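You operate a simulated robot arm through the tools that you are given. There is no shell and no other tool.

You run a simulated robot arm. Do the job below in one go: nothing can be reset, and whatever is moved stays where it is left.

## Task
Wax the pale scuff off the grand's rim and shut the tin again.
Fine: beige pad, cream tin on the keybed; pad back in its place. What is to be rubbed or washed off counts as gone when no trace of it is left.

The check looks at the end state, three seconds after you hand in, the way a careful person would. Anything else that was tipped, shoved, dropped, spilled or broken makes it a failure.

## Robot
A 7-joint arm with a two-finger gripper, fixed in place. Base frame: the origin is at the foot of the arm, x ahead of it, y to its left, z up; the work surface is at about z = 700. Readings come in mm, degrees, newtons and seconds.
With the tool pointing down near the work surface it reaches from about 100 to 740 mm from the base axis. Its first joint turns from -166.0 to 166.0 degrees. Payload 2.45 kg.
The tool frame sits at the grasp point between the pads (the TCP): z along the fingers, y along the line on which they close. The tips reach 27 mm beyond it. The gripper opens to 80 mm. The gripper's body begins 54 mm behind the TCP.
Orientation is told as [roll, pitch, yaw] about the base's x, y, z axes, in that order, counted from this pose: with the fingers straight down and closing along the base's y, the tool's x points along the base's -x, its y along +y and its z along -z.

## Interface
- The arm moves only by the tool arm_command. Its argument "increments" is a list of rows, each an object of numbers (a shift or turn left out is 0, a gripper value left out holds the last): "tx", "ty", "tz": the shift along the tool's x, y, z in mm; "ax", "ay", "az": the turn, a rotation vector about the tool's x, y, z in degrees; "fingers": the closure, from 0 (fully open) to 1 (shut). In form: [{"tx": .., "ty": .., "tz": .., "ax": .., "ay": .., "az": .., "fingers": ..}, ...]. A call has 1 to 20 rows; each row is the pose to reach, as a shift and turn from the pose commanded when the call began, along the tool's axes at that moment. Each row takes 0.2 s and may step no farther than 50 mm and 8.6 degrees from the row before; otherwise, or with a gripper value out of range, the whole call is refused. A pose out of reach is approached as far as the arm can. The call stops where the force on the tool passes 40 N (or 10 N more than at its start, if that is more) or the arm is blocked; 0.2 s more then pass. Each finger travels about 153 mm/s and halts on what it meets, pressing with about 38 N; the grip force reading is that of the motor and also rises with nothing between the fingers. The clock runs only during rows and for 0.2 s after the last one: add rows that repeat a pose to give the fingers time. It gives the time, the measured TCP pose, the force on the tool (base axes), the opening and the grip force at its end, in the units of the frame above (readings bear some noise), with the torque about the TCP (base axes, N m) and any sound that the robot's microphone picked up, and new pictures: "views" is both (left out), scene, wrist or none.
- Cameras (640 x 400 px; columns grow to the right, rows downward): "scene" is fixed at [221.5, -502.4, 1465.9]; the picture's right is [0.72, -0.70, 0.00], its down [-0.34, -0.35, -0.87] and it looks along [0.61, 0.62, -0.49] (base axes); focal length 305 px, centre (320, 200). "wrist" rides on the gripper at [63, 12, -79] in the tool frame; the picture's right is [-0.19, 0.98, 0.00], its down [-0.72, -0.14, -0.68] and it looks along [-0.67, -0.13, 0.73] (tool axes); focal length 226 px, centre (320, 200).
- lift_body(by): slides the trunk up (or, below 0, down) by that many mm; the arm rides with it, the base frame stays. It gives what a move gives, with no picture.
- pixel_to_xyz(camera, pixels): there is no depth. For up to 12 entries [column, row, z] of the newest picture of that camera ("zoom" is the newest enlarged one), the place [x, y] in the base frame at which the ray of that pixel passes the height z, good to about 2 mm. The clock stands still meanwhile.
- inspect(camera, box): a new picture of the part [left, top, right, bottom] of that camera's present view, enlarged. The clock stands still meanwhile.
- close_job(): hands the job in; it is judged then, once.

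Leave the gripper open and the arm clear of the work at the hand-in unless told otherwise.

The tools are called by a JSON object that holds its "fn" and its "kwargs". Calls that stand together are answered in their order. arm_command: Moves the arm, as the interface text tells. Its arguments: {"type":"object","properties":{"increments":{"type":"array","items":{"type":"object","properties":{"tx":{"type":"number"},"ty":{"type":"number"},"tz":{"type":"number"},"ax":{"type":"number"},"ay":{"type":"number"},"az":{"type":"number"},"fingers":{"type":"number"}}}},"views":{"type":"string","enum":["both","scene","wrist","none"]}},"required":["increments"]} The other tools are called the same way: lift_body (by) slides the trunk up or down; pixel_to_xyz (camera, pixels) gives the place at which the rays of pixels pass given heights; inspect (camera, box) takes an enlarged picture of a part of a camera's view; close_job () hands the job in.

At the start:

```text
time_s: 0.0
tool_pos: [517.9, -2.4, 1246.3]
tool_rot: [0.0, 0.1, 0.0]
contact_force: [0.3, 0.4, 0.5]
wrist_torque: [-0.01, 0.02, 0.0]
width: 80.1
gripper_force: 0.1
trunk travel left (down, up): [-300.0, 240.0]
```

scene: 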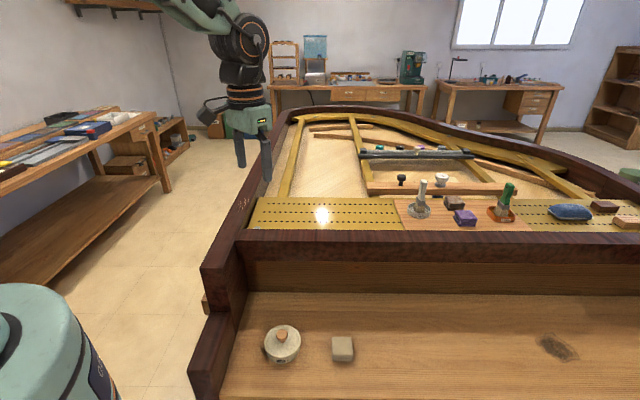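
wrist: 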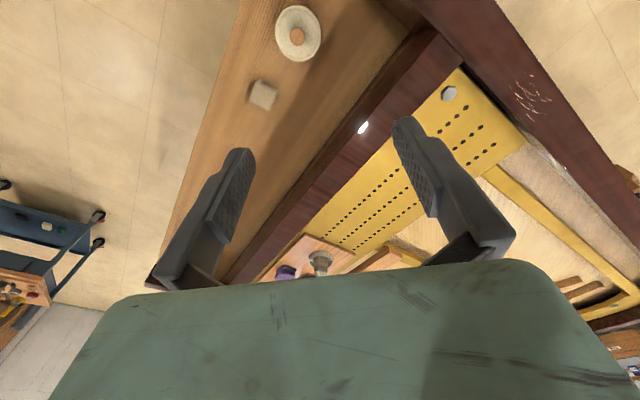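

I see the keybed with a cream tin (scene about 282,343), a beige pad (343,348), and a scuff on the grand's left rim (scene about 243,200; wrist about 530,95). I'll enlarge those areas before moving.

{"fn": "inspect", "kwargs": {"camera": "scene", "box": [230, 300, 390, 400]}}

{"fn": "inspect", "kwargs": {"camera": "wrist", "box": [460, 40, 620, 140]}}

{"fn": "inspect", "kwargs": {"camera": "wrist", "box": [220, 0, 380, 120]}}

{"fn": "inspect", "kwargs": {"camera": "scene", "box": [190, 130, 350, 250]}}

```text
4.00 times, centred on (310, 350) of scene
```

zoom: 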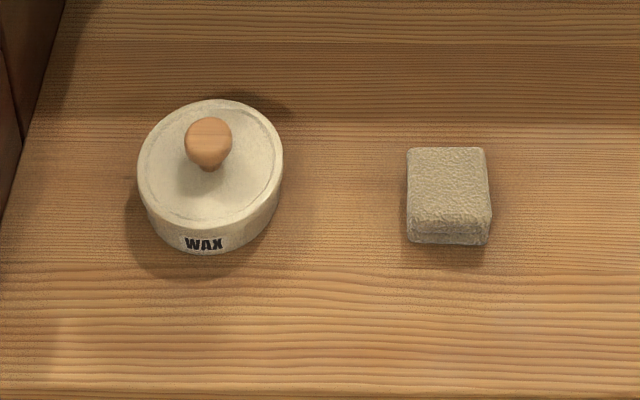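

```text
4.00 times, centred on (540, 90) of wrist
```

zoom: 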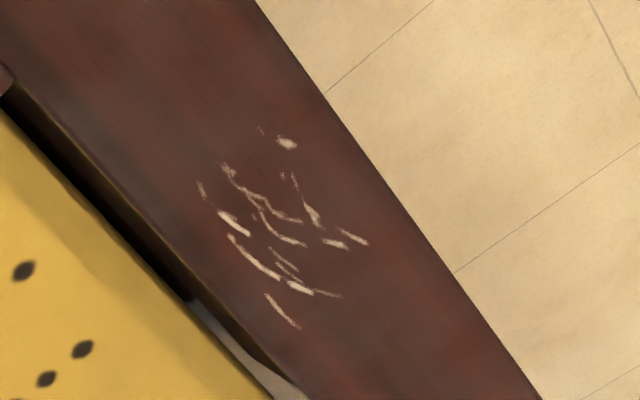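

```text
3.33 times, centred on (300, 60) of wrist
```

zoom: 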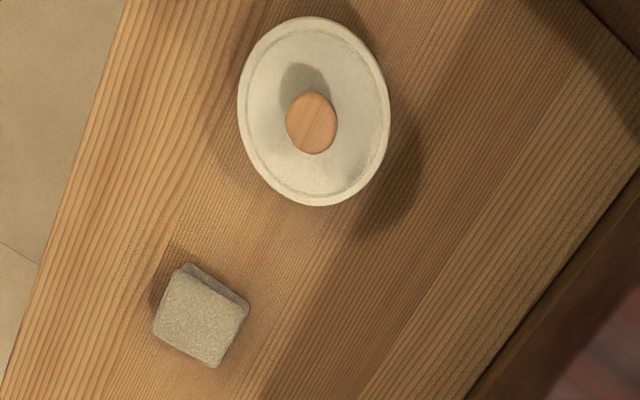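

```text
3.33 times, centred on (270, 190) of scene
```

zoom: 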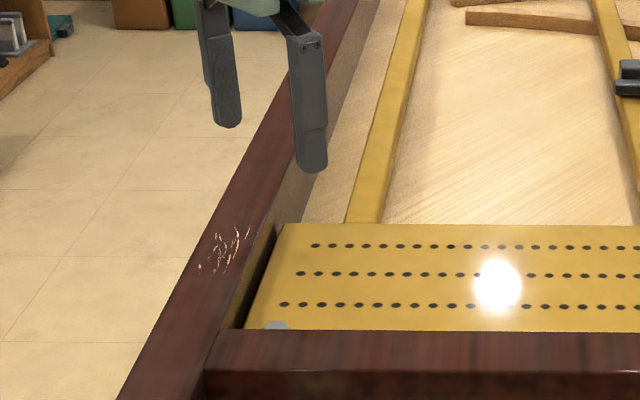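

I'll triangulate: the same features from both cameras at several heights.

{"fn": "pixel_to_xyz", "kwargs": {"camera": "scene", "pixels": [[282, 336, 700], [282, 336, 760], [342, 340, 700], [342, 340, 730], [342, 340, 760], [245, 196, 700], [245, 196, 800], [245, 196, 850], [245, 196, 900], [245, 196, 950], [283, 357, 700], [283, 357, 760]]}}

{"fn": "pixel_to_xyz", "kwargs": {"camera": "wrist", "pixels": [[298, 33, 700], [298, 33, 760], [261, 94, 700], [261, 94, 730], [261, 94, 760], [529, 95, 700], [529, 95, 800], [529, 95, 850], [529, 95, 900], [529, 95, 950]]}}

```text
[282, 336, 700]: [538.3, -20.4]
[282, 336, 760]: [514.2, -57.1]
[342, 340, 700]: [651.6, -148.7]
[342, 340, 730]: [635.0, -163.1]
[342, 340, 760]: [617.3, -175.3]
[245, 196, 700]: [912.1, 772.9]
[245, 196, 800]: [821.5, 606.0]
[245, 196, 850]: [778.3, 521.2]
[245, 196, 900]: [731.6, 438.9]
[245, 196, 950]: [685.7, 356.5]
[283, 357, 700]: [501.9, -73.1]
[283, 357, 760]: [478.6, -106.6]
```

```text
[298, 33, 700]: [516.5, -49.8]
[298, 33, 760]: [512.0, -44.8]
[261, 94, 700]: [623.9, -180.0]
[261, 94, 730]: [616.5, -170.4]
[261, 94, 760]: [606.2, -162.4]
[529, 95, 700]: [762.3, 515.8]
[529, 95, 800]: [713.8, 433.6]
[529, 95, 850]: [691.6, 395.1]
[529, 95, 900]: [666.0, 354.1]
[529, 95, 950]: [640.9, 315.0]
```

I'll refine using correct zoom centres: lid (282.7,340)/(298,33), pad top (341.8,344.5)/(264,95.5), scuff (240.7,205)/(531,99).

{"fn": "pixel_to_xyz", "kwargs": {"camera": "scene", "pixels": [[282.7, 340, 700], [282.7, 340, 740], [282.7, 340, 780], [341.8, 344.5, 700], [341.8, 344.5, 740], [341.8, 344.5, 780], [240.7, 205, 900], [240.7, 205, 950], [240.7, 205, 1000], [240.7, 205, 1050], [282, 335.5, 740], [282, 335.5, 780]]}}

{"fn": "pixel_to_xyz", "kwargs": {"camera": "wrist", "pixels": [[298, 33, 700], [298, 33, 740], [298, 33, 780], [264, 95.5, 700], [264, 95.5, 740], [264, 95.5, 780], [531, 99, 900], [531, 99, 950], [531, 99, 1000], [531, 99, 1050], [297.5, 36.5, 740], [297.5, 36.5, 780]]}}

```text
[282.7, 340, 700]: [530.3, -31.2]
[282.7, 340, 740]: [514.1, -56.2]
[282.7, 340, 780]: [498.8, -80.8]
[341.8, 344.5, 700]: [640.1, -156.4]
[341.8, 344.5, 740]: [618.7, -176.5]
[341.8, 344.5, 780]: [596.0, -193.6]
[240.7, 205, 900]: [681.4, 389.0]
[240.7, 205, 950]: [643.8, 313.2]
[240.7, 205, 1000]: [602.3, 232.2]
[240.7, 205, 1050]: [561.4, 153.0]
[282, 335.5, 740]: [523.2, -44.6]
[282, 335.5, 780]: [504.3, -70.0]
```

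```text
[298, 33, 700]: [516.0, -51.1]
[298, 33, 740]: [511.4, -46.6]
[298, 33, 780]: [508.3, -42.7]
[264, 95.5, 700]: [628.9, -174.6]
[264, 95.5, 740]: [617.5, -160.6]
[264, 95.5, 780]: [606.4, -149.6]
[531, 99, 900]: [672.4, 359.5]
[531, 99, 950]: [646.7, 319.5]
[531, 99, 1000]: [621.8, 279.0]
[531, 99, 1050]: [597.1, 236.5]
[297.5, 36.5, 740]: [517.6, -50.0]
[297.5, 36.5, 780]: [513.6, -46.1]
```

The rim top seems to be near z≈941, the tin lid near (514,-48,727), and the pad near (626,-167,721). I'll map the edges of the structure around them and the scuff's extent.

{"fn": "pixel_to_xyz", "kwargs": {"camera": "scene", "pixels": [[240, 241, 940], [400, 241, 940], [245, 262, 900], [205, 268, 940], [245, 228, 940], [245, 292, 700], [400, 293, 700], [190, 372, 760], [222, 395, 760], [222, 395, 700], [282, 205, 940], [640, 268, 900]]}}

{"fn": "pixel_to_xyz", "kwargs": {"camera": "wrist", "pixels": [[508.5, 88, 941], [532, 71, 941], [552.5, 101, 941], [536, 122, 941], [525, 40, 941], [595, 140, 941], [460, 62, 941], [531, 135, 941], [407, 60, 941], [357, 95, 941], [150, 285, 700], [240, 5, 700]]}}

```text
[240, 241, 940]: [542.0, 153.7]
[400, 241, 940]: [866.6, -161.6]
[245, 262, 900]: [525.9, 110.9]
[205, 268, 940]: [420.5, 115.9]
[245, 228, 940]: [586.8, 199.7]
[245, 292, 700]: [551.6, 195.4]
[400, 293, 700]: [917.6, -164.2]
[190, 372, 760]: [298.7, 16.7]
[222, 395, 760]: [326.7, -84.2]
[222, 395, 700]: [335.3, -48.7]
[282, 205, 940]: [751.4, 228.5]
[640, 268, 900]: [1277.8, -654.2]
```

```text
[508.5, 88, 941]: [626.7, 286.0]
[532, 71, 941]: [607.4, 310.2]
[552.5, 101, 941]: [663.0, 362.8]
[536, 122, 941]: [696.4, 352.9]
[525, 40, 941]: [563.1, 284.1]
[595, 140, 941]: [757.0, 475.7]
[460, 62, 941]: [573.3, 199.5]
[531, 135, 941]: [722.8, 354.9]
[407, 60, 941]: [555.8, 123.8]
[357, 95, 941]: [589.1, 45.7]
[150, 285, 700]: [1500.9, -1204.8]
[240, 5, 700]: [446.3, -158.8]
```

The scuff spans about 35×95 mm centred near (650,330) on the left rim. I'll check the cheek next to the keybed before I descend.

{"fn": "inspect", "kwargs": {"camera": "scene", "box": [170, 220, 330, 400]}}

{"fn": "inspect", "kwargs": {"camera": "scene", "box": [380, 150, 640, 260]}}

```text
2.22 times, centred on (250, 310) of scene
```

zoom: 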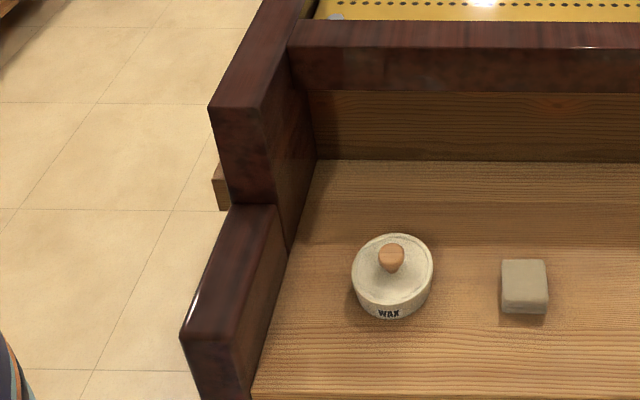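

```text
2.46 times, centred on (510, 205) of scene
```

zoom: 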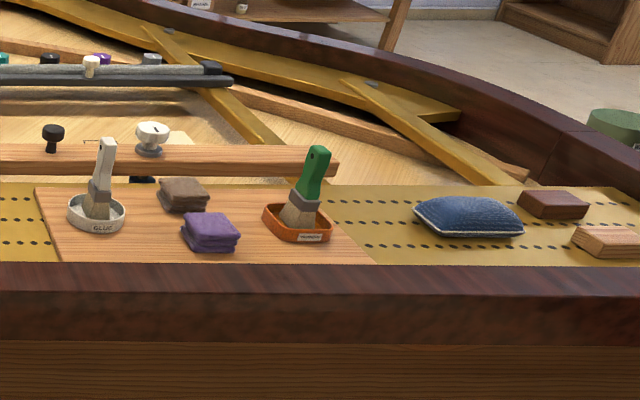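

I'll find the cheek's height by matching the vertical edge at scene (200.6,268)→(209.6,312).

{"fn": "pixel_to_xyz", "kwargs": {"camera": "scene", "pixels": [[200.6, 268.2, 940], [209.6, 312.3, 740], [209.6, 312.3, 780], [209.6, 312.3, 820], [209.6, 312.3, 860], [232, 312, 800], [235.5, 332, 700], [187, 372, 800], [217, 373, 800]]}}

```text
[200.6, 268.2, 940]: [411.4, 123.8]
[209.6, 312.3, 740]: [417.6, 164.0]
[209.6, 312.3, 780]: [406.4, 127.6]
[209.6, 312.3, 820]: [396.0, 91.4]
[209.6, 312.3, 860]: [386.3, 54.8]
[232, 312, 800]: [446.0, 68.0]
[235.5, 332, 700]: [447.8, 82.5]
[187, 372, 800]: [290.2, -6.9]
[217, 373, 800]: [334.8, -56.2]
```

The cheek top is at z≈785, so the space above it is free. I'll move to roughly (420,-24,880) to look at the tin with the wrist camera.

{"fn": "arm_command", "kwargs": {"increments": [{"tx": 10, "ty": -2, "tz": 36}, {"tx": 20, "ty": -4, "tz": 73}, {"tx": 30, "ty": -7, "tz": 110}, {"tx": 40, "ty": -9, "tz": 146}, {"tx": 50, "ty": -11, "tz": 183}, {"tx": 60, "ty": -13, "tz": 220}, {"tx": 70, "ty": -15, "tz": 256}, {"tx": 80, "ty": -18, "tz": 293}, {"tx": 90, "ty": -20, "tz": 330}, {"tx": 98, "ty": -22, "tz": 366}, {"tx": 98, "ty": -22, "tz": 366}]}}

```text
time_s: 2.4
tool_pos: [419.6, -24.7, 881.7]
tool_rot: [0.0, 0.0, 0.0]
contact_force: [0.9, 0.1, 0.5]
wrist_torque: [-0.01, -0.01, 0.01]
width: 79.9
gripper_force: 0.1
trunk travel left (down, up): [-300.0, 240.0]
```

scene: 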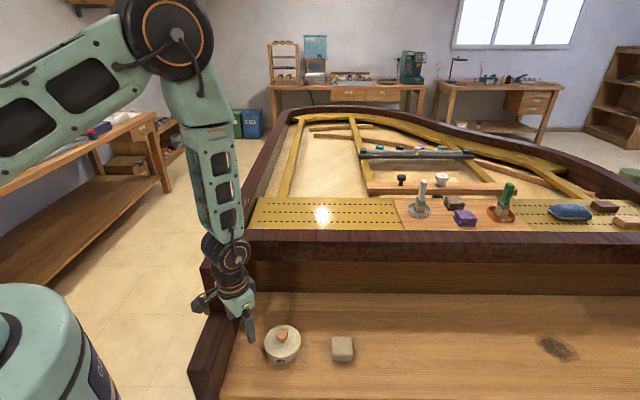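
wrist: 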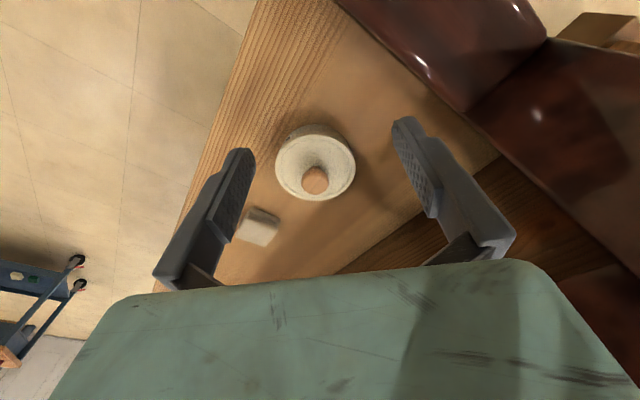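

Arrived cleanly. Tin at wrist (315,160), pad at (258,227). I'll enlarge both for exact centres.

{"fn": "inspect", "kwargs": {"camera": "wrist", "box": [220, 100, 400, 260]}}

{"fn": "inspect", "kwargs": {"camera": "scene", "box": [250, 310, 370, 385]}}

```text
2.50 times, centred on (310, 180) of wrist
```

zoom: 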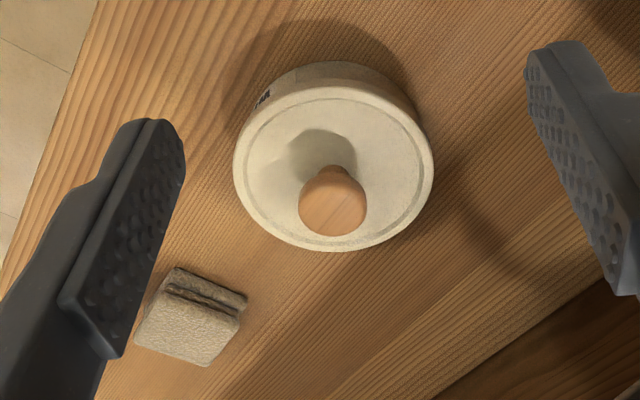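

```text
5.33 times, centred on (310, 348) of scene
```

zoom: 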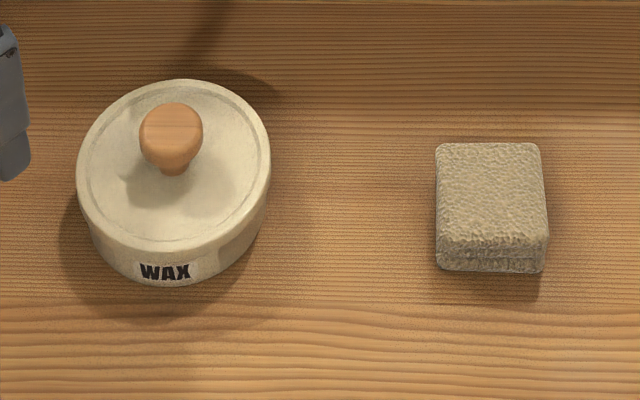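

I'll triangulate the lid, knob and pad corners with the new picture.

{"fn": "pixel_to_xyz", "kwargs": {"camera": "wrist", "pixels": [[315.2, 167.2, 710], [315.2, 167.2, 730], [315.2, 167.2, 750], [314.8, 183.2, 730], [314.8, 183.2, 750], [314.8, 183.2, 770], [275.2, 167.2, 730], [355.2, 167.2, 730], [302, 183, 760], [328, 183, 760]]}}

{"fn": "pixel_to_xyz", "kwargs": {"camera": "scene", "pixels": [[282.5, 341.5, 710], [282.5, 341.5, 730], [282.5, 341.5, 750], [282, 336, 730], [282, 336, 750], [282, 336, 770], [332, 338, 720], [351.3, 338, 720], [332.5, 354, 720], [352, 354, 720]]}}

```text
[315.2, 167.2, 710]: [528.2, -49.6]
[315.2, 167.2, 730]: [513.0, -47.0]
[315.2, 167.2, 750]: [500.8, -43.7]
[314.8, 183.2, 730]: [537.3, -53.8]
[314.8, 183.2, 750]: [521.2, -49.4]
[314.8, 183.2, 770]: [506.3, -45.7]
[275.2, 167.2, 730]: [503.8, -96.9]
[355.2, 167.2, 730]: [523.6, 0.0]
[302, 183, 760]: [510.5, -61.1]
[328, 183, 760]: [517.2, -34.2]
```

```text
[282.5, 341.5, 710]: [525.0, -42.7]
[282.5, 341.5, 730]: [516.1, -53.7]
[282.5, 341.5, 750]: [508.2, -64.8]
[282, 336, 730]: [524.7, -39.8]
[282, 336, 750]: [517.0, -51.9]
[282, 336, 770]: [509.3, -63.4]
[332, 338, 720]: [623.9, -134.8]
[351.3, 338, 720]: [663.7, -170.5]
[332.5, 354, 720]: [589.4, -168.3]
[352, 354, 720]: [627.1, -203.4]
```

Lid centre ≈(519,-48.5,723), knob ≈(518,-50,749), pad centre ≈(626,-169) turned about 45°. Next I'll hover above the knob at z≈820 and check alignment.

{"fn": "arm_command", "kwargs": {"increments": [{"tx": -33, "ty": -8.5, "tz": 20}, {"tx": -66, "ty": -17, "tz": 40}, {"tx": -98.4, "ty": -25.3, "tz": 61.7}, {"tx": -98.4, "ty": -25.3, "tz": 61.7}]}}

```text
time_s: 3.4
tool_pos: [518.4, -49.8, 818.8]
tool_rot: [0.0, 0.0, 0.0]
contact_force: [0.8, 0.1, 0.4]
wrist_torque: [0.01, 0.01, -0.01]
width: 80.1
gripper_force: 0.1
trunk travel left (down, up): [-300.0, 240.0]
```

scene: 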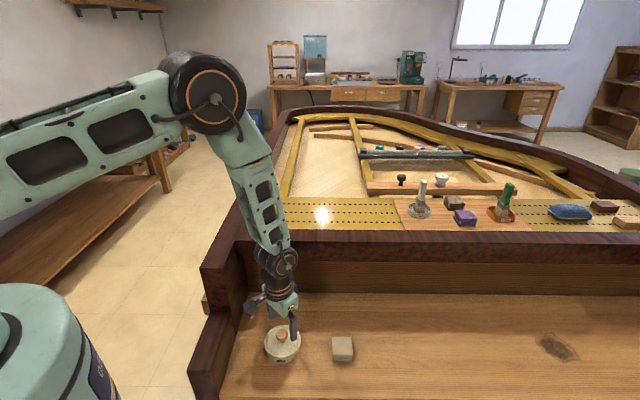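
wrist: 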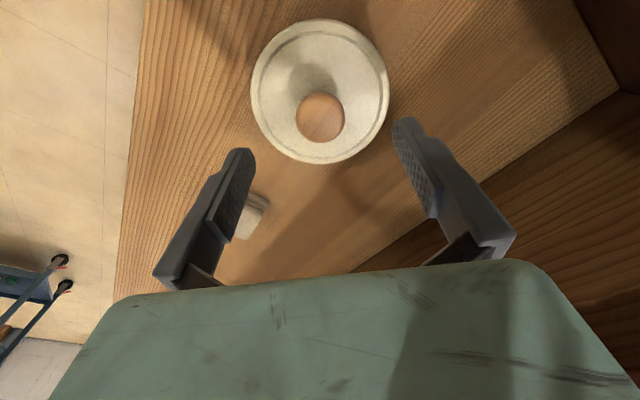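

Knob top appears at wrist (320,117), lid centre (320,91). I'll check the ray positions.

{"fn": "inspect", "kwargs": {"camera": "wrist", "box": [240, 10, 400, 170]}}

{"fn": "inspect", "kwargs": {"camera": "scene", "box": [240, 290, 360, 370]}}

{"fn": "pixel_to_xyz", "kwargs": {"camera": "wrist", "pixels": [[320, 117, 745], [320, 117, 750], [320, 117, 755], [320, 117, 760], [320, 91, 720], [320, 91, 725], [251, 91, 722], [389, 91, 722], [295, 117, 752], [344, 117, 752]]}}

```text
2.50 times, centred on (320, 90) of wrist
```

zoom: 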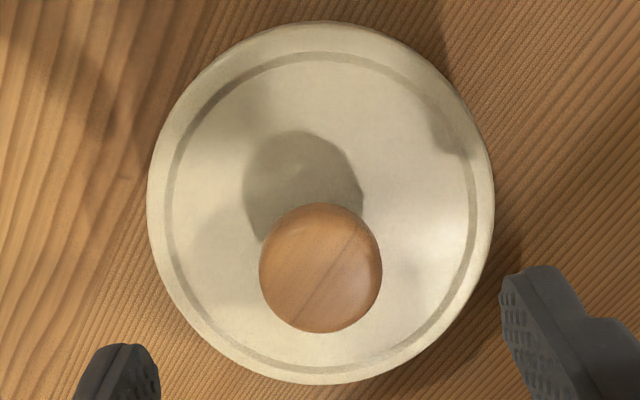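

```text
5.00 times, centred on (300, 330) of scene
```

zoom: 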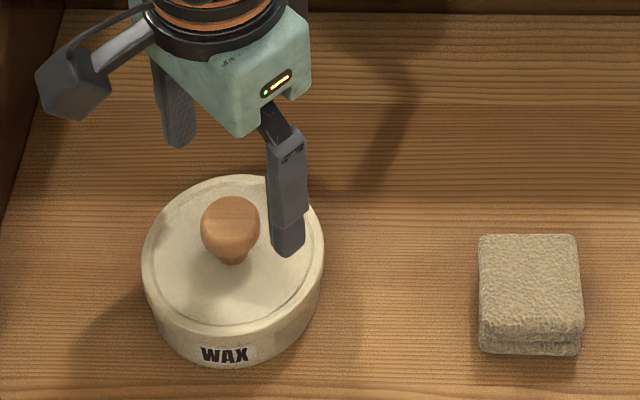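

```text
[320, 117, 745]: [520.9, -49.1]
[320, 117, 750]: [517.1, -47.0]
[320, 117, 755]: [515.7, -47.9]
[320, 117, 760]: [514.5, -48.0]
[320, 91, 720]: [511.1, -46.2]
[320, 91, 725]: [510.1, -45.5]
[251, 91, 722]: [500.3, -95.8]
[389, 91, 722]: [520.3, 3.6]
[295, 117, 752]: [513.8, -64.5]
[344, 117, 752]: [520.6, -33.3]
```

Knob centre ≈(516.5,-48). I'll shift slightly and descend to z≈759, which puts the tips at about 732, above the lid at 723.

{"fn": "arm_command", "kwargs": {"increments": [{"tx": 2, "ty": 1.6, "tz": 15}, {"tx": 2, "ty": 1.6, "tz": 35}, {"tx": 2, "ty": 1.6, "tz": 50}, {"tx": 2, "ty": 1.6, "tz": 59}, {"tx": 2, "ty": 1.6, "tz": 59}]}}

```text
time_s: 4.2
tool_pos: [516.3, -47.3, 773.0]
tool_rot: [0.0, 0.1, 0.1]
contact_force: [-6.5, 0.5, 19.6]
wrist_torque: [0.1, 0.23, 0.02]
width: 77.8
gripper_force: 0.2
trunk travel left (down, up): [-300.0, 240.0]
stopped in row 4: the force on the tool passed its limit at 51 N (the readings are from after the stop); the commanded pose is now the measured one
```

scene: 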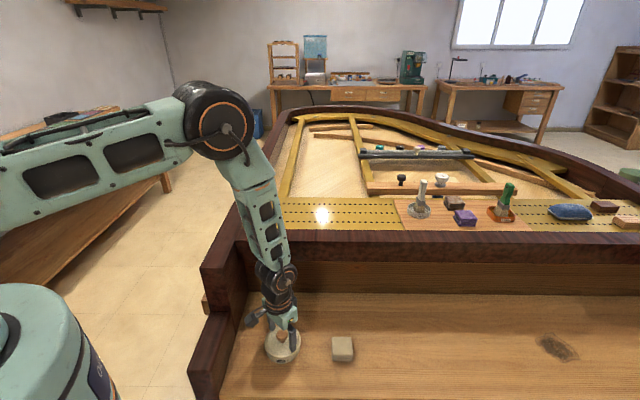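
wrist: 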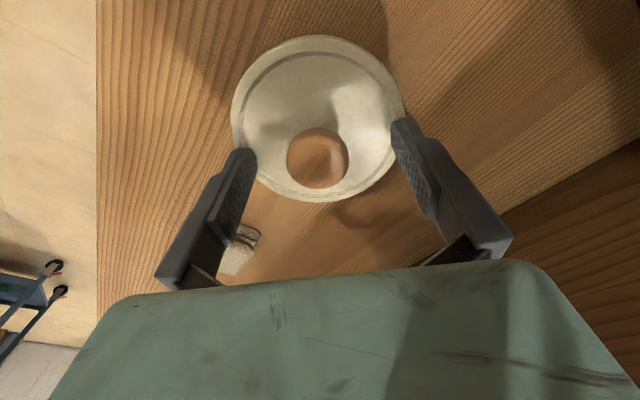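

The arm stopped at z=773 with upward force ~20 N, so the tips touched something earlier than I expected. I'll look closely before doing anything.

{"fn": "inspect", "kwargs": {"camera": "scene", "box": [235, 290, 335, 370]}}

{"fn": "inspect", "kwargs": {"camera": "wrist", "box": [210, 20, 430, 220]}}

```text
5.00 times, centred on (285, 330) of scene
```

zoom: 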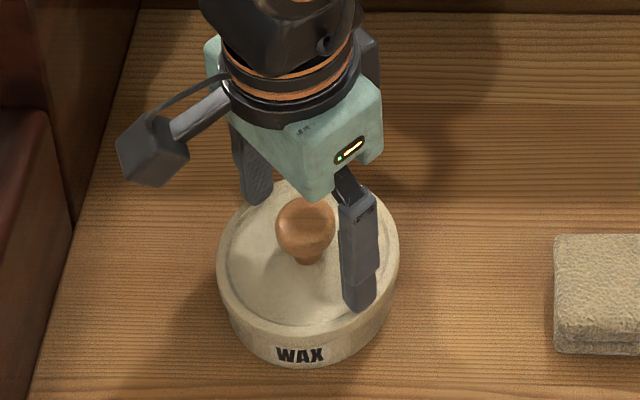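

```text
2.00 times, centred on (320, 120) of wrist
```

zoom: 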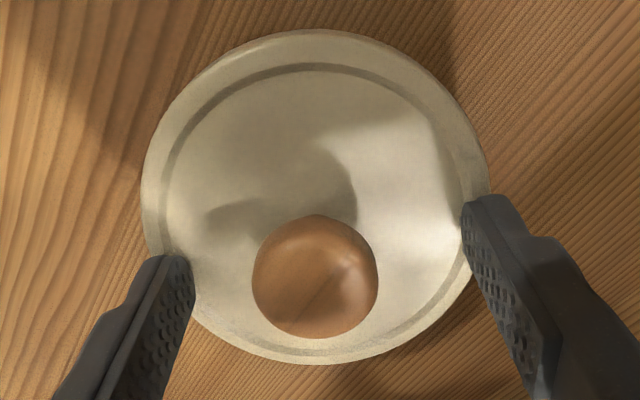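

I'll check where the fingertip seen at scene (292.6,352) lies, to calibrate heights.

{"fn": "pixel_to_xyz", "kwargs": {"camera": "scene", "pixels": [[292.6, 352, 720], [292.6, 352, 746], [282.6, 342, 720], [282.6, 342, 746], [264.3, 342, 735], [300.8, 342, 735], [282, 334.5, 750], [282, 334.5, 770]]}}

{"fn": "pixel_to_xyz", "kwargs": {"camera": "wrist", "pixels": [[317.5, 118, 720], [317.5, 118, 735], [317.5, 118, 746], [317.5, 158, 750], [317.5, 158, 760], [317.5, 158, 770], [230, 112, 735], [404, 112, 735], [286, 158, 765], [349, 158, 765]]}}

```text
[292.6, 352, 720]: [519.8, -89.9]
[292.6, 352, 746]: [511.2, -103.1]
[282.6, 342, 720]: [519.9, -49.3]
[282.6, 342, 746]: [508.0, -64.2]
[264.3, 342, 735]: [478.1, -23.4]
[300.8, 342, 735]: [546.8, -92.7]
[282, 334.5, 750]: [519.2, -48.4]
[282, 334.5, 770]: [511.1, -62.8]
```

```text
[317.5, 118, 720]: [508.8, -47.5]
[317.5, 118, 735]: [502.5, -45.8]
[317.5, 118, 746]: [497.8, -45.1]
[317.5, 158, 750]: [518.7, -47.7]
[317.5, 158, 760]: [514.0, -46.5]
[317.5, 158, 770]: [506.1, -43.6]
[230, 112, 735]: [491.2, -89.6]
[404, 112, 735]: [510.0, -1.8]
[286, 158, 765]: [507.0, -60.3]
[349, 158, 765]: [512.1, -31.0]
```

The tips seem to rest on the lid's edge, so the lid top is near z≈745 and the knob's top is near 765. I'll raise 5 mm, shift 4 mm toward the base to centre on the knob, and close on it.

{"fn": "arm_command", "kwargs": {"increments": [{"tz": -5}, {"tx": 4, "ty": -0.5, "tz": -5}, {"tx": 4, "ty": -0.5, "tz": -5}]}}

```text
time_s: 5.0
tool_pos: [513.4, -48.0, 776.9]
tool_rot: [0.0, -0.1, 0.0]
contact_force: [0.3, 0.2, -0.1]
wrist_torque: [0.0, -0.01, -0.01]
width: 79.8
gripper_force: 0.0
trunk travel left (down, up): [-300.0, 240.0]
```

scene: 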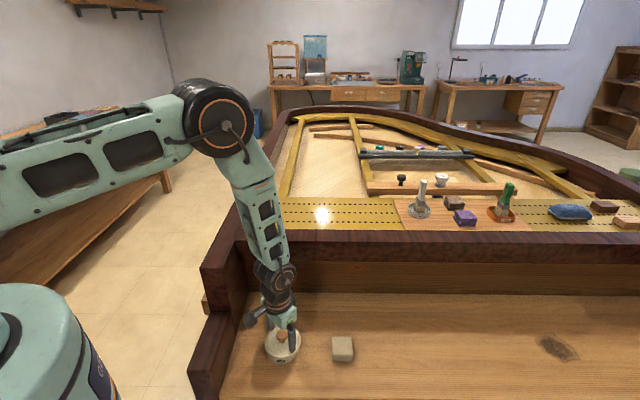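
wrist: 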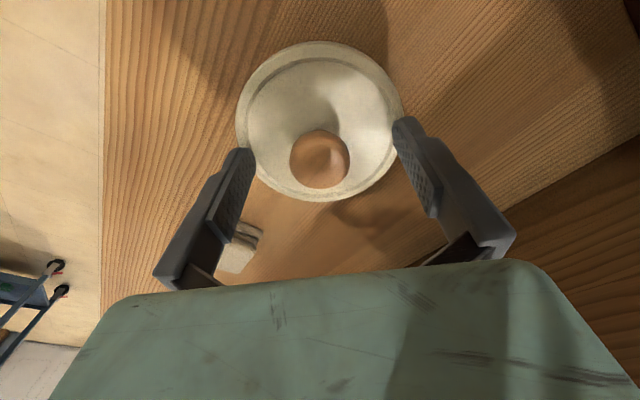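

Free of contact now. I'm unsure about the exact lid height, so I'll part-close to about 46 mm opening (clear of the knob) and lower gently to feel for the lid.

{"fn": "arm_command", "kwargs": {"increments": [{"fingers": 0.43}, {"fingers": 0.43}, {"tz": 3, "fingers": 0.43}, {"tz": 6, "fingers": 0.43}, {"tz": 8, "fingers": 0.43}, {"tz": 10, "fingers": 0.43}, {"tz": 12, "fingers": 0.43}]}}

```text
time_s: 6.7
tool_pos: [512.8, -48.6, 764.5]
tool_rot: [0.0, -0.1, 0.0]
contact_force: [-0.6, 0.3, 0.0]
wrist_torque: [0.04, 0.01, -0.03]
width: 46.0
gripper_force: 0.0
trunk travel left (down, up): [-300.0, 240.0]
```

scene: 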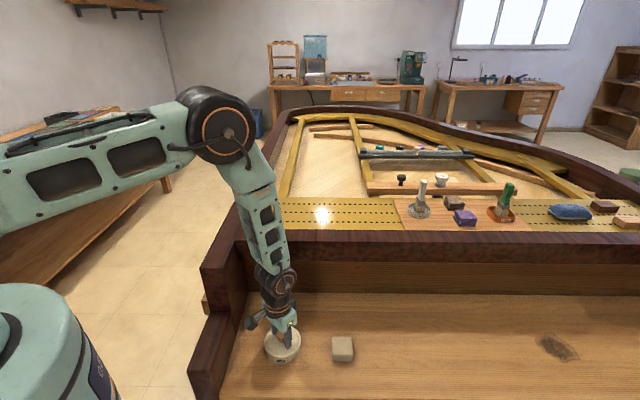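
wrist: 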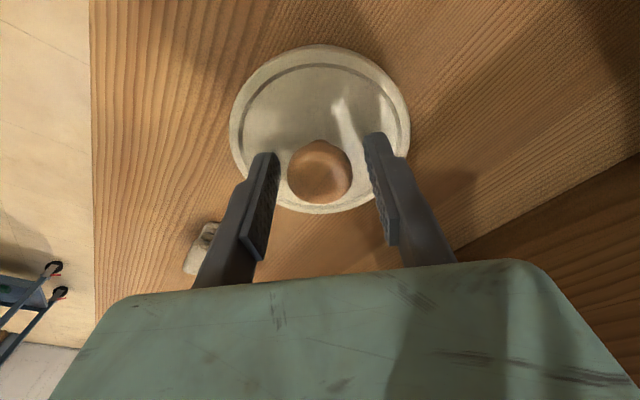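

No contact down to z=764.5, and the knob (wrist 320,172) is well between the fingers. I'll close on the knob here.

{"fn": "arm_command", "kwargs": {"increments": [{"tz": 2, "fingers": 0.5}, {"tz": 2, "fingers": 0.65}, {"tz": 2, "fingers": 0.8}, {"tz": 2, "fingers": 1}, {"tz": 2, "fingers": 1}]}}

```text
time_s: 7.8
tool_pos: [513.0, -48.4, 762.7]
tool_rot: [0.0, 0.0, -0.1]
contact_force: [0.8, 0.4, -0.5]
wrist_torque: [-0.05, -0.01, -0.04]
width: 30.0
gripper_force: 38.1
trunk travel left (down, up): [-300.0, 240.0]
heard: snap
```

scene: 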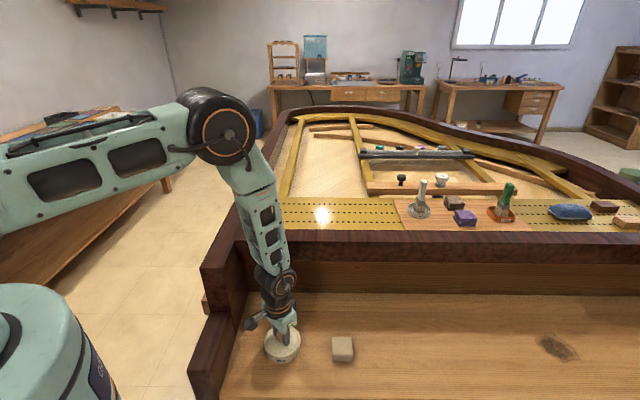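
wrist: 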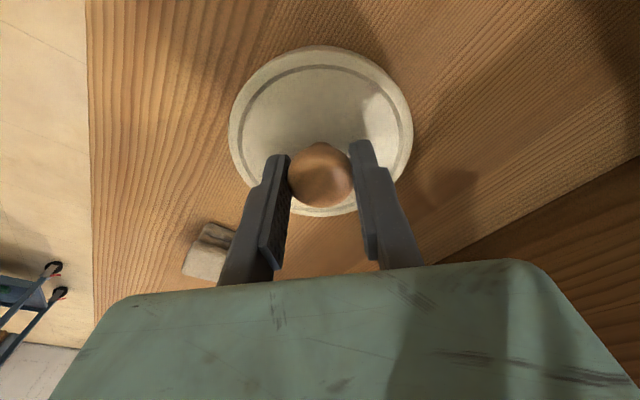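

Gripping: width 30.0, 38 N, and a "snap" was heard. I'll look closely at the tin.

{"fn": "inspect", "kwargs": {"camera": "scene", "box": [235, 290, 335, 370]}}

{"fn": "inspect", "kwargs": {"camera": "wrist", "box": [210, 30, 430, 230]}}

```text
5.00 times, centred on (285, 330) of scene
```

zoom: 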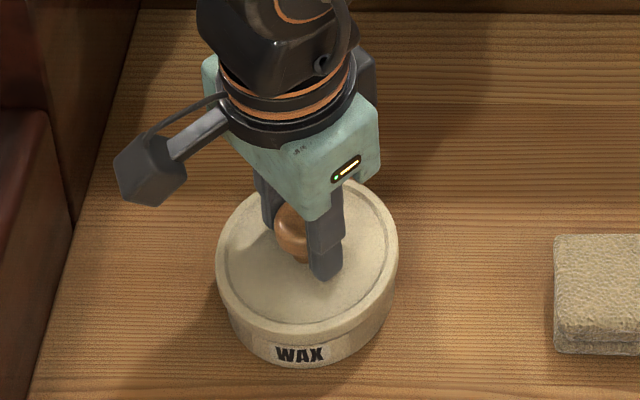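

```text
2.00 times, centred on (320, 130) of wrist
```

zoom: 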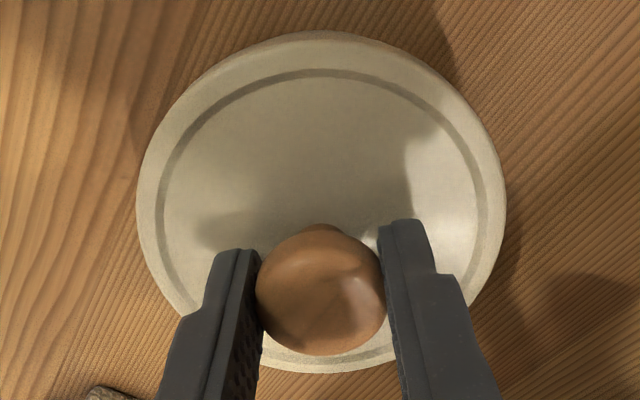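

The grip is centred and the tin hasn't moved. I'll lift slowly 20 mm and check whether the lid comes off alone.

{"fn": "arm_command", "kwargs": {"increments": [{"tz": -3}, {"tz": -6}, {"tz": -10}, {"tz": -15}, {"tz": -20}, {"tz": -20}]}}

{"fn": "inspect", "kwargs": {"camera": "scene", "box": [235, 290, 335, 370]}}

```text
time_s: 9.2
tool_pos: [513.5, -49.2, 782.0]
tool_rot: [0.0, 0.0, 0.0]
contact_force: [0.7, 0.2, -0.2]
wrist_torque: [0.0, -0.04, 0.03]
width: 27.6
gripper_force: 37.8
trunk travel left (down, up): [-300.0, 240.0]
```

scene: 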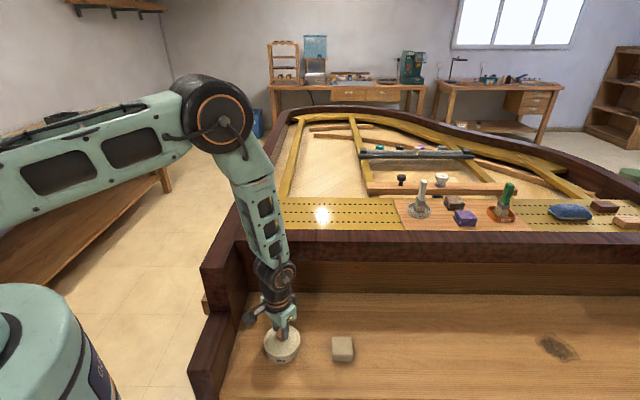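
wrist: 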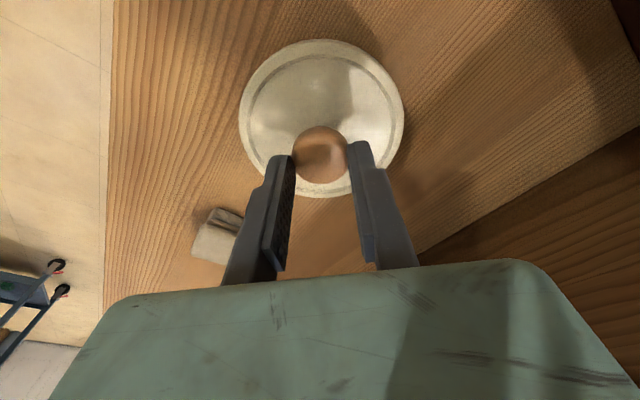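

```text
5.00 times, centred on (285, 330) of scene
```

zoom: 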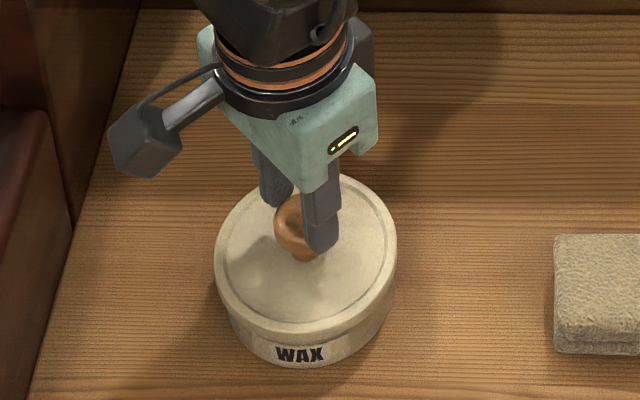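

The lid stayed: its size in the wrist view matches a stationary lid, and the width is down to 27.6, so the fingers slid up the knob. I'll reopen to 46 mm and go lower for a grip beneath the widest part of the knob.

{"fn": "arm_command", "kwargs": {"increments": [{"fingers": 0.7}, {"fingers": 0.43}, {"fingers": 0.43}, {"tz": 10, "fingers": 0.43}, {"tz": 18, "fingers": 0.43}, {"tz": 22, "fingers": 0.43}, {"tz": 24, "fingers": 0.43}, {"tz": 26, "fingers": 0.43}, {"tz": 28, "fingers": 0.43}, {"tz": 30, "fingers": 0.43}]}}

{"fn": "inspect", "kwargs": {"camera": "scene", "box": [235, 290, 335, 370]}}

```text
time_s: 10.8
tool_pos: [514.9, -49.3, 763.0]
tool_rot: [-0.2, -0.3, 0.0]
contact_force: [-7.2, 1.3, 23.9]
wrist_torque: [0.13, 0.2, 0.0]
width: 43.3
gripper_force: 0.1
trunk travel left (down, up): [-300.0, 240.0]
heard: snap
stopped in row 7: the force on the tool passed its limit at 44 N (the readings are from after the stop); the commanded pose is now the measured one
```

scene: 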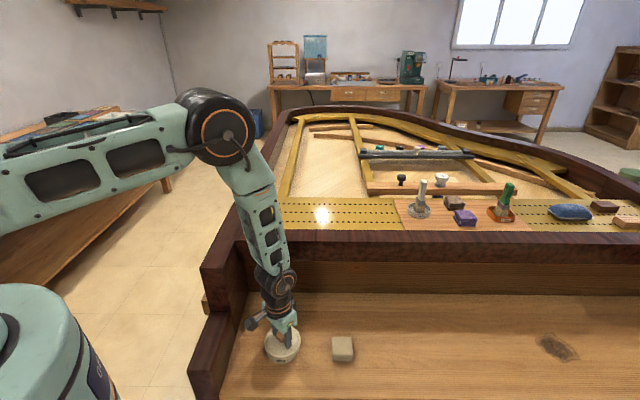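
wrist: 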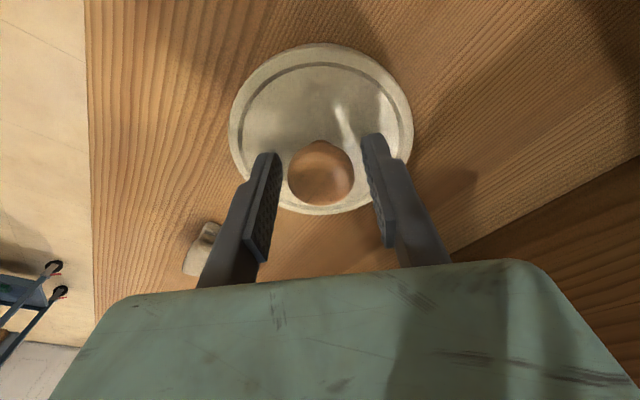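

```text
5.00 times, centred on (285, 330) of scene
```

zoom: 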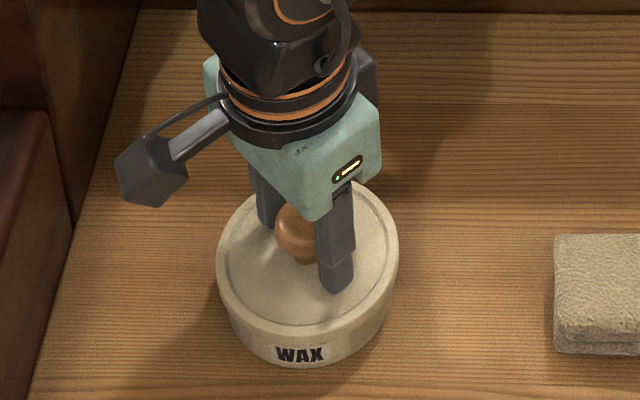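

Tips touched the lid at z=763 and another "snap" was heard, which sounds like the lid clicking down into place. So it's a snap-fit lid. I'll back off 1.5 mm, close firmly as low as possible, and lift in tiny steps while watching the force.

{"fn": "arm_command", "kwargs": {"increments": [{"tz": -1.5, "fingers": 0.45}, {"tz": -1.5, "fingers": 0.55}, {"tz": -1.5, "fingers": 0.7}, {"tz": -1.5, "fingers": 1}, {"tz": -1.5, "fingers": 1}], "views": "wrist"}}

{"fn": "arm_command", "kwargs": {"increments": [{"tz": -1}, {"tz": -2}, {"tz": -2}], "views": "wrist"}}

```text
time_s: 12.1
tool_pos: [516.0, -48.3, 762.6]
tool_rot: [-0.1, -0.2, 0.0]
contact_force: [0.3, 0.7, -1.0]
wrist_torque: [0.05, 0.0, -0.03]
width: 29.7
gripper_force: 38.0
trunk travel left (down, up): [-300.0, 240.0]
heard: snap
```

wrist: 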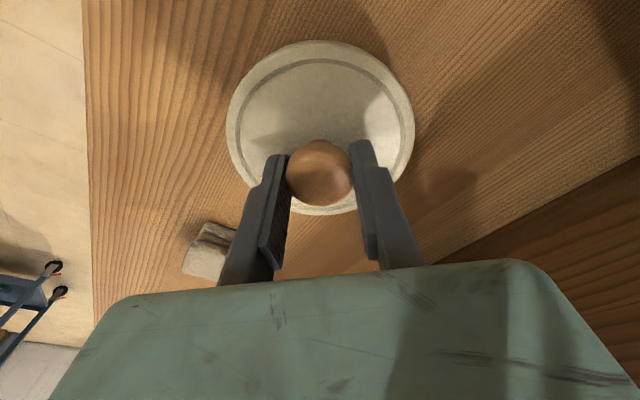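

```text
time_s: 12.8
tool_pos: [516.4, -50.0, 764.4]
tool_rot: [-0.1, -0.1, 0.0]
contact_force: [0.0, -0.5, -0.1]
wrist_torque: [-0.02, 0.0, -0.03]
width: 30.0
gripper_force: 38.1
trunk travel left (down, up): [-300.0, 240.0]
```

wrist: 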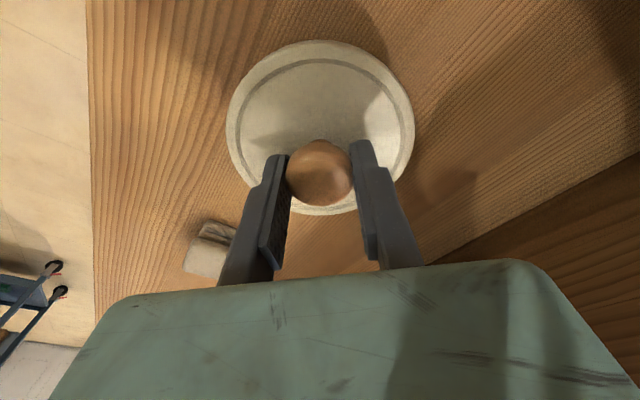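

The squeeze pops the lid loose (snap), and over the 2 mm lift the lid kept the same place in the wrist view, so it's following. I'll keep lifting in small steps.

{"fn": "arm_command", "kwargs": {"increments": [{"tz": -1}, {"tz": -2}, {"tz": -3}, {"tz": -4}, {"tz": -4}], "views": "both"}}

{"fn": "inspect", "kwargs": {"camera": "scene", "box": [235, 290, 335, 370]}}

```text
time_s: 14.1
tool_pos: [514.1, -48.9, 768.1]
tool_rot: [-0.1, -0.2, 0.1]
contact_force: [0.5, -0.1, -0.2]
wrist_torque: [-0.03, -0.02, 0.0]
width: 30.0
gripper_force: 38.2
trunk travel left (down, up): [-300.0, 240.0]
```

scene: 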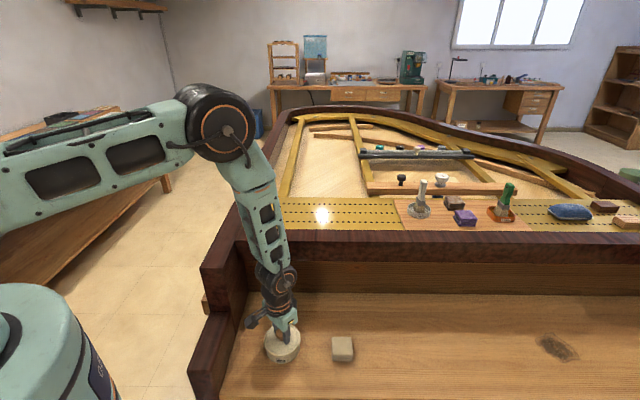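
wrist: 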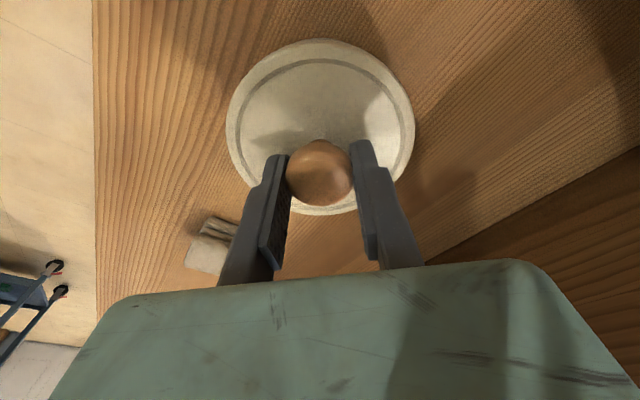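

```text
5.00 times, centred on (285, 330) of scene
```

zoom: 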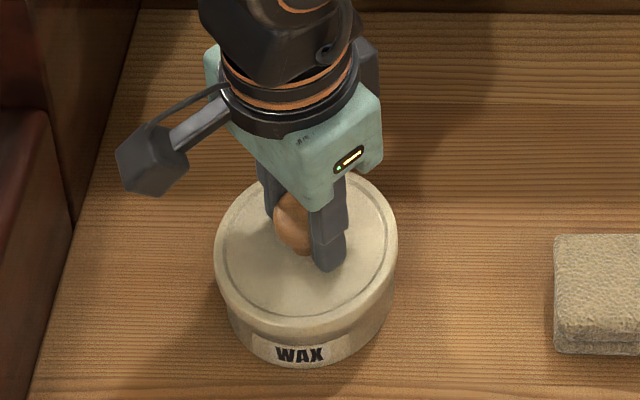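

The lid is rising with the gripper while the "WAX" label on the body stays put. Continuing slowly.

{"fn": "arm_command", "kwargs": {"increments": [{"tz": -1.2}, {"tz": -2.4}, {"tz": -3.6}, {"tz": -4.8}, {"tz": -6}, {"tz": -7.2}, {"tz": -8.4}, {"tz": -9.6}, {"tz": -10.8}, {"tz": -12}, {"tz": -12}], "views": "both"}}

{"fn": "inspect", "kwargs": {"camera": "scene", "box": [235, 290, 335, 370]}}

```text
time_s: 16.4
tool_pos: [515.1, -48.7, 780.5]
tool_rot: [-0.1, -0.3, 0.0]
contact_force: [-1.0, 0.2, -0.3]
wrist_torque: [0.0, 0.0, 0.02]
width: 30.0
gripper_force: 38.0
trunk travel left (down, up): [-300.0, 240.0]
```

scene: 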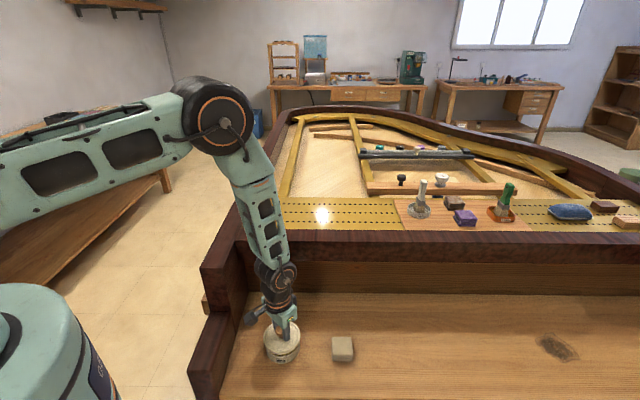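
wrist: 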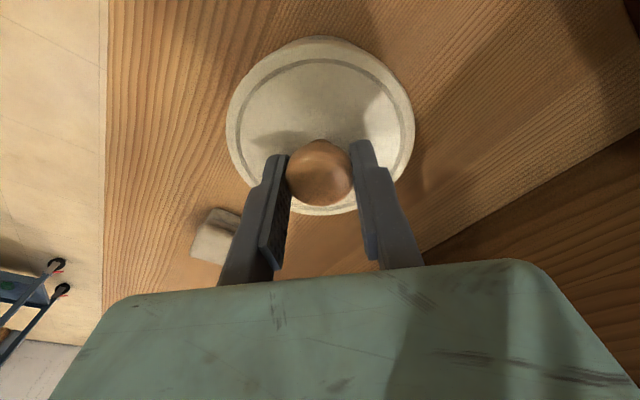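

```text
5.00 times, centred on (285, 330) of scene
```

zoom: 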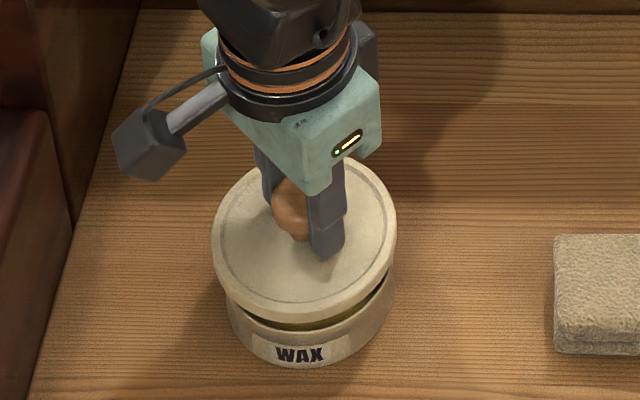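

The lid is clear and yellow wax shows inside. I'll lift 50 mm more and carry it to a free spot on the keybed at about (633,-55), behind and between tin and pad.

{"fn": "arm_command", "kwargs": {"increments": [{"tz": -15}, {"tz": -35}, {"tz": -50}, {"tx": -30, "ty": -1.5, "tz": -50}, {"tx": -60, "ty": -3, "tz": -50}, {"tx": -90, "ty": -4.5, "tz": -50}, {"tx": -118, "ty": -6, "tz": -50}, {"tx": -118, "ty": -6, "tz": -50}]}}

```text
time_s: 18.2
tool_pos: [633.6, -54.6, 830.1]
tool_rot: [-0.1, -0.2, 0.0]
contact_force: [-0.3, 0.0, -1.0]
wrist_torque: [0.02, 0.01, 0.01]
width: 29.9
gripper_force: 38.1
trunk travel left (down, up): [-300.0, 240.0]
```

scene: 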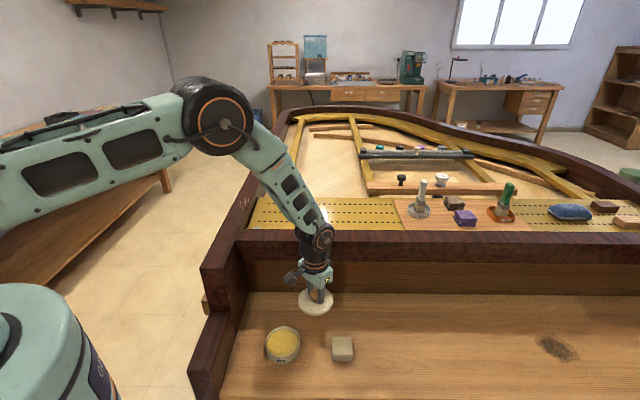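
wrist: 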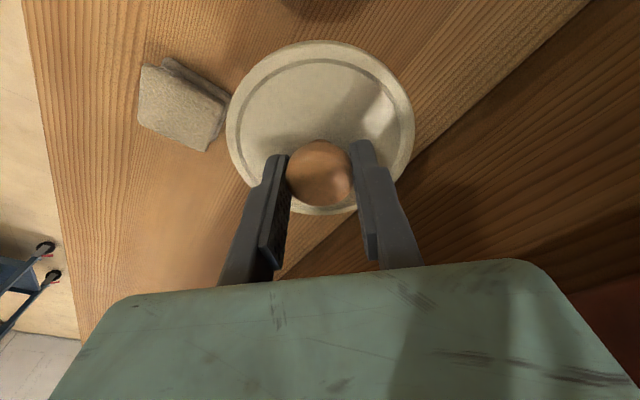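

The tin shows its yellow wax at scene (283,344). I'll take an enlarged look at it and then lower the lid in stages.

{"fn": "inspect", "kwargs": {"camera": "scene", "box": [250, 280, 370, 380]}}

{"fn": "arm_command", "kwargs": {"increments": [{"tz": 25}, {"tz": 50}, {"tz": 65}, {"tz": 75}, {"tz": 75}], "views": "scene"}}

{"fn": "inspect", "kwargs": {"camera": "scene", "box": [250, 280, 370, 380]}}

```text
4.00 times, centred on (310, 330) of scene
```

zoom: 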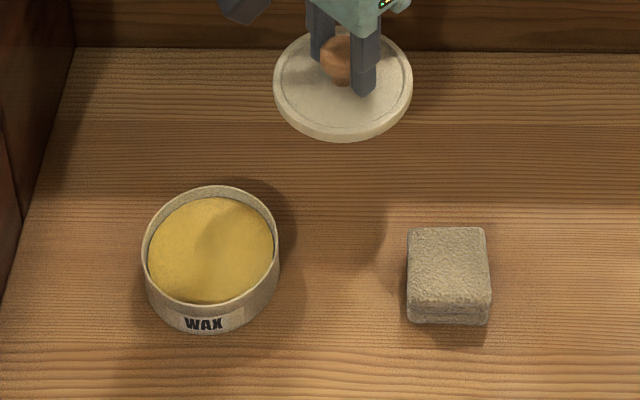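

```text
time_s: 19.4
tool_pos: [633.7, -55.6, 755.6]
tool_rot: [-0.1, -0.2, 0.0]
contact_force: [0.2, -0.3, -0.9]
wrist_torque: [0.0, -0.03, -0.01]
width: 29.9
gripper_force: 38.1
trunk travel left (down, up): [-300.0, 240.0]
```

scene: 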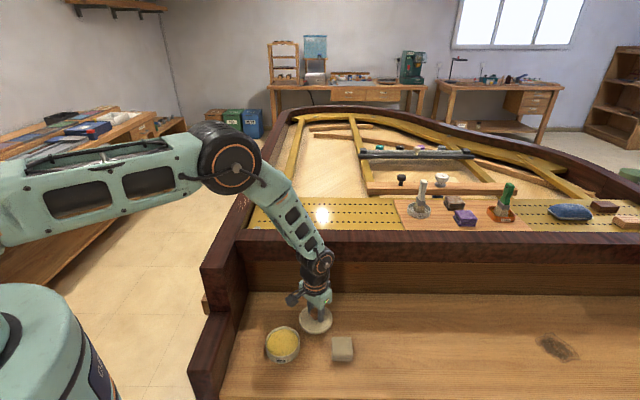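

```text
4.00 times, centred on (310, 330) of scene
```

zoom: 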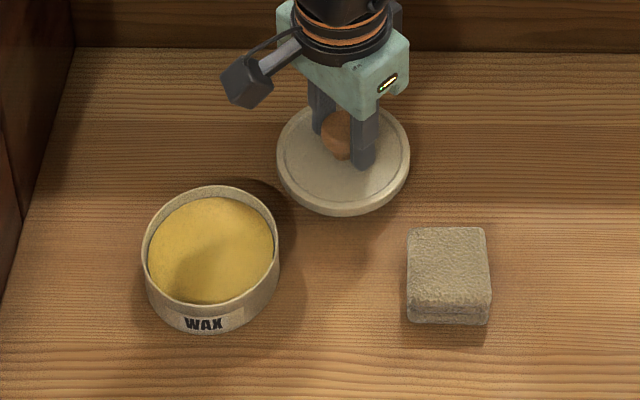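

The lid is level with clear space around it. Lowering slowly to find the keybed.

{"fn": "arm_command", "kwargs": {"increments": [{"tz": 2}, {"tz": 4}, {"tz": 6}, {"tz": 8}, {"tz": 8}], "views": "none"}}

```text
time_s: 20.6
tool_pos: [634.4, -55.4, 748.1]
tool_rot: [0.0, -0.2, -0.1]
contact_force: [-0.2, 0.7, -0.7]
wrist_torque: [-0.01, -0.01, -0.02]
width: 29.8
gripper_force: 37.8
trunk travel left (down, up): [-300.0, 240.0]
```

Still free. Continuing.

{"fn": "arm_command", "kwargs": {"increments": [{"tz": 1.5}, {"tz": 3}, {"tz": 4.5}, {"tz": 6}, {"tz": 6}], "views": "scene"}}

{"fn": "inspect", "kwargs": {"camera": "scene", "box": [250, 280, 370, 380]}}

```text
time_s: 21.9
tool_pos: [634.1, -55.4, 742.0]
tool_rot: [-0.1, -0.3, -0.1]
contact_force: [-0.2, 0.2, -0.9]
wrist_torque: [0.02, 0.02, -0.02]
width: 29.9
gripper_force: 37.6
trunk travel left (down, up): [-300.0, 240.0]
```

scene: 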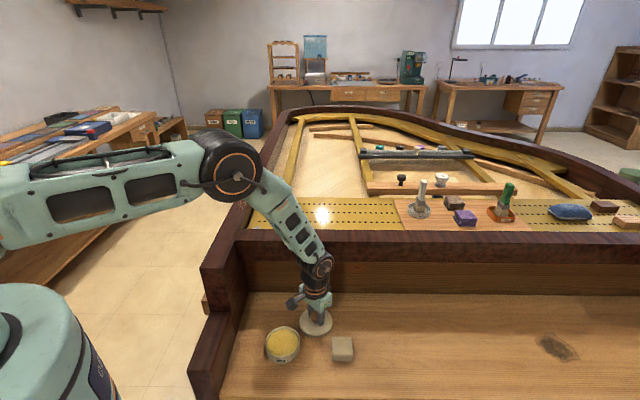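

```text
4.00 times, centred on (310, 330) of scene
```

zoom: 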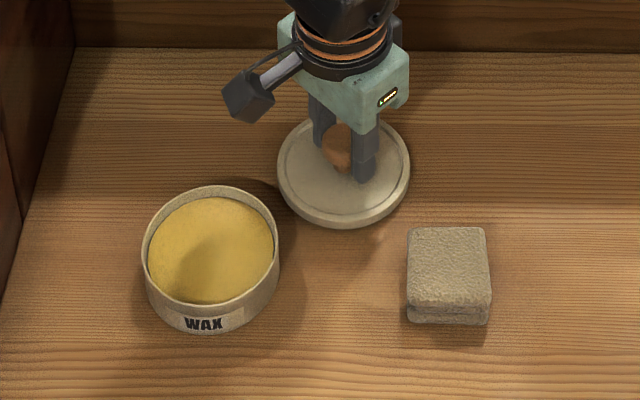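

Still no contact at 742. Continuing in small steps.

{"fn": "arm_command", "kwargs": {"increments": [{"tz": 1.5}, {"tz": 3}, {"tz": 4.5}, {"tz": 6}, {"tz": 6}], "views": "none"}}

```text
time_s: 23.1
tool_pos: [634.3, -55.2, 735.6]
tool_rot: [-0.2, -0.2, 0.0]
contact_force: [-0.5, -0.1, 2.4]
wrist_torque: [-0.08, 0.05, -0.05]
width: 30.0
gripper_force: 38.1
trunk travel left (down, up): [-300.0, 240.0]
```

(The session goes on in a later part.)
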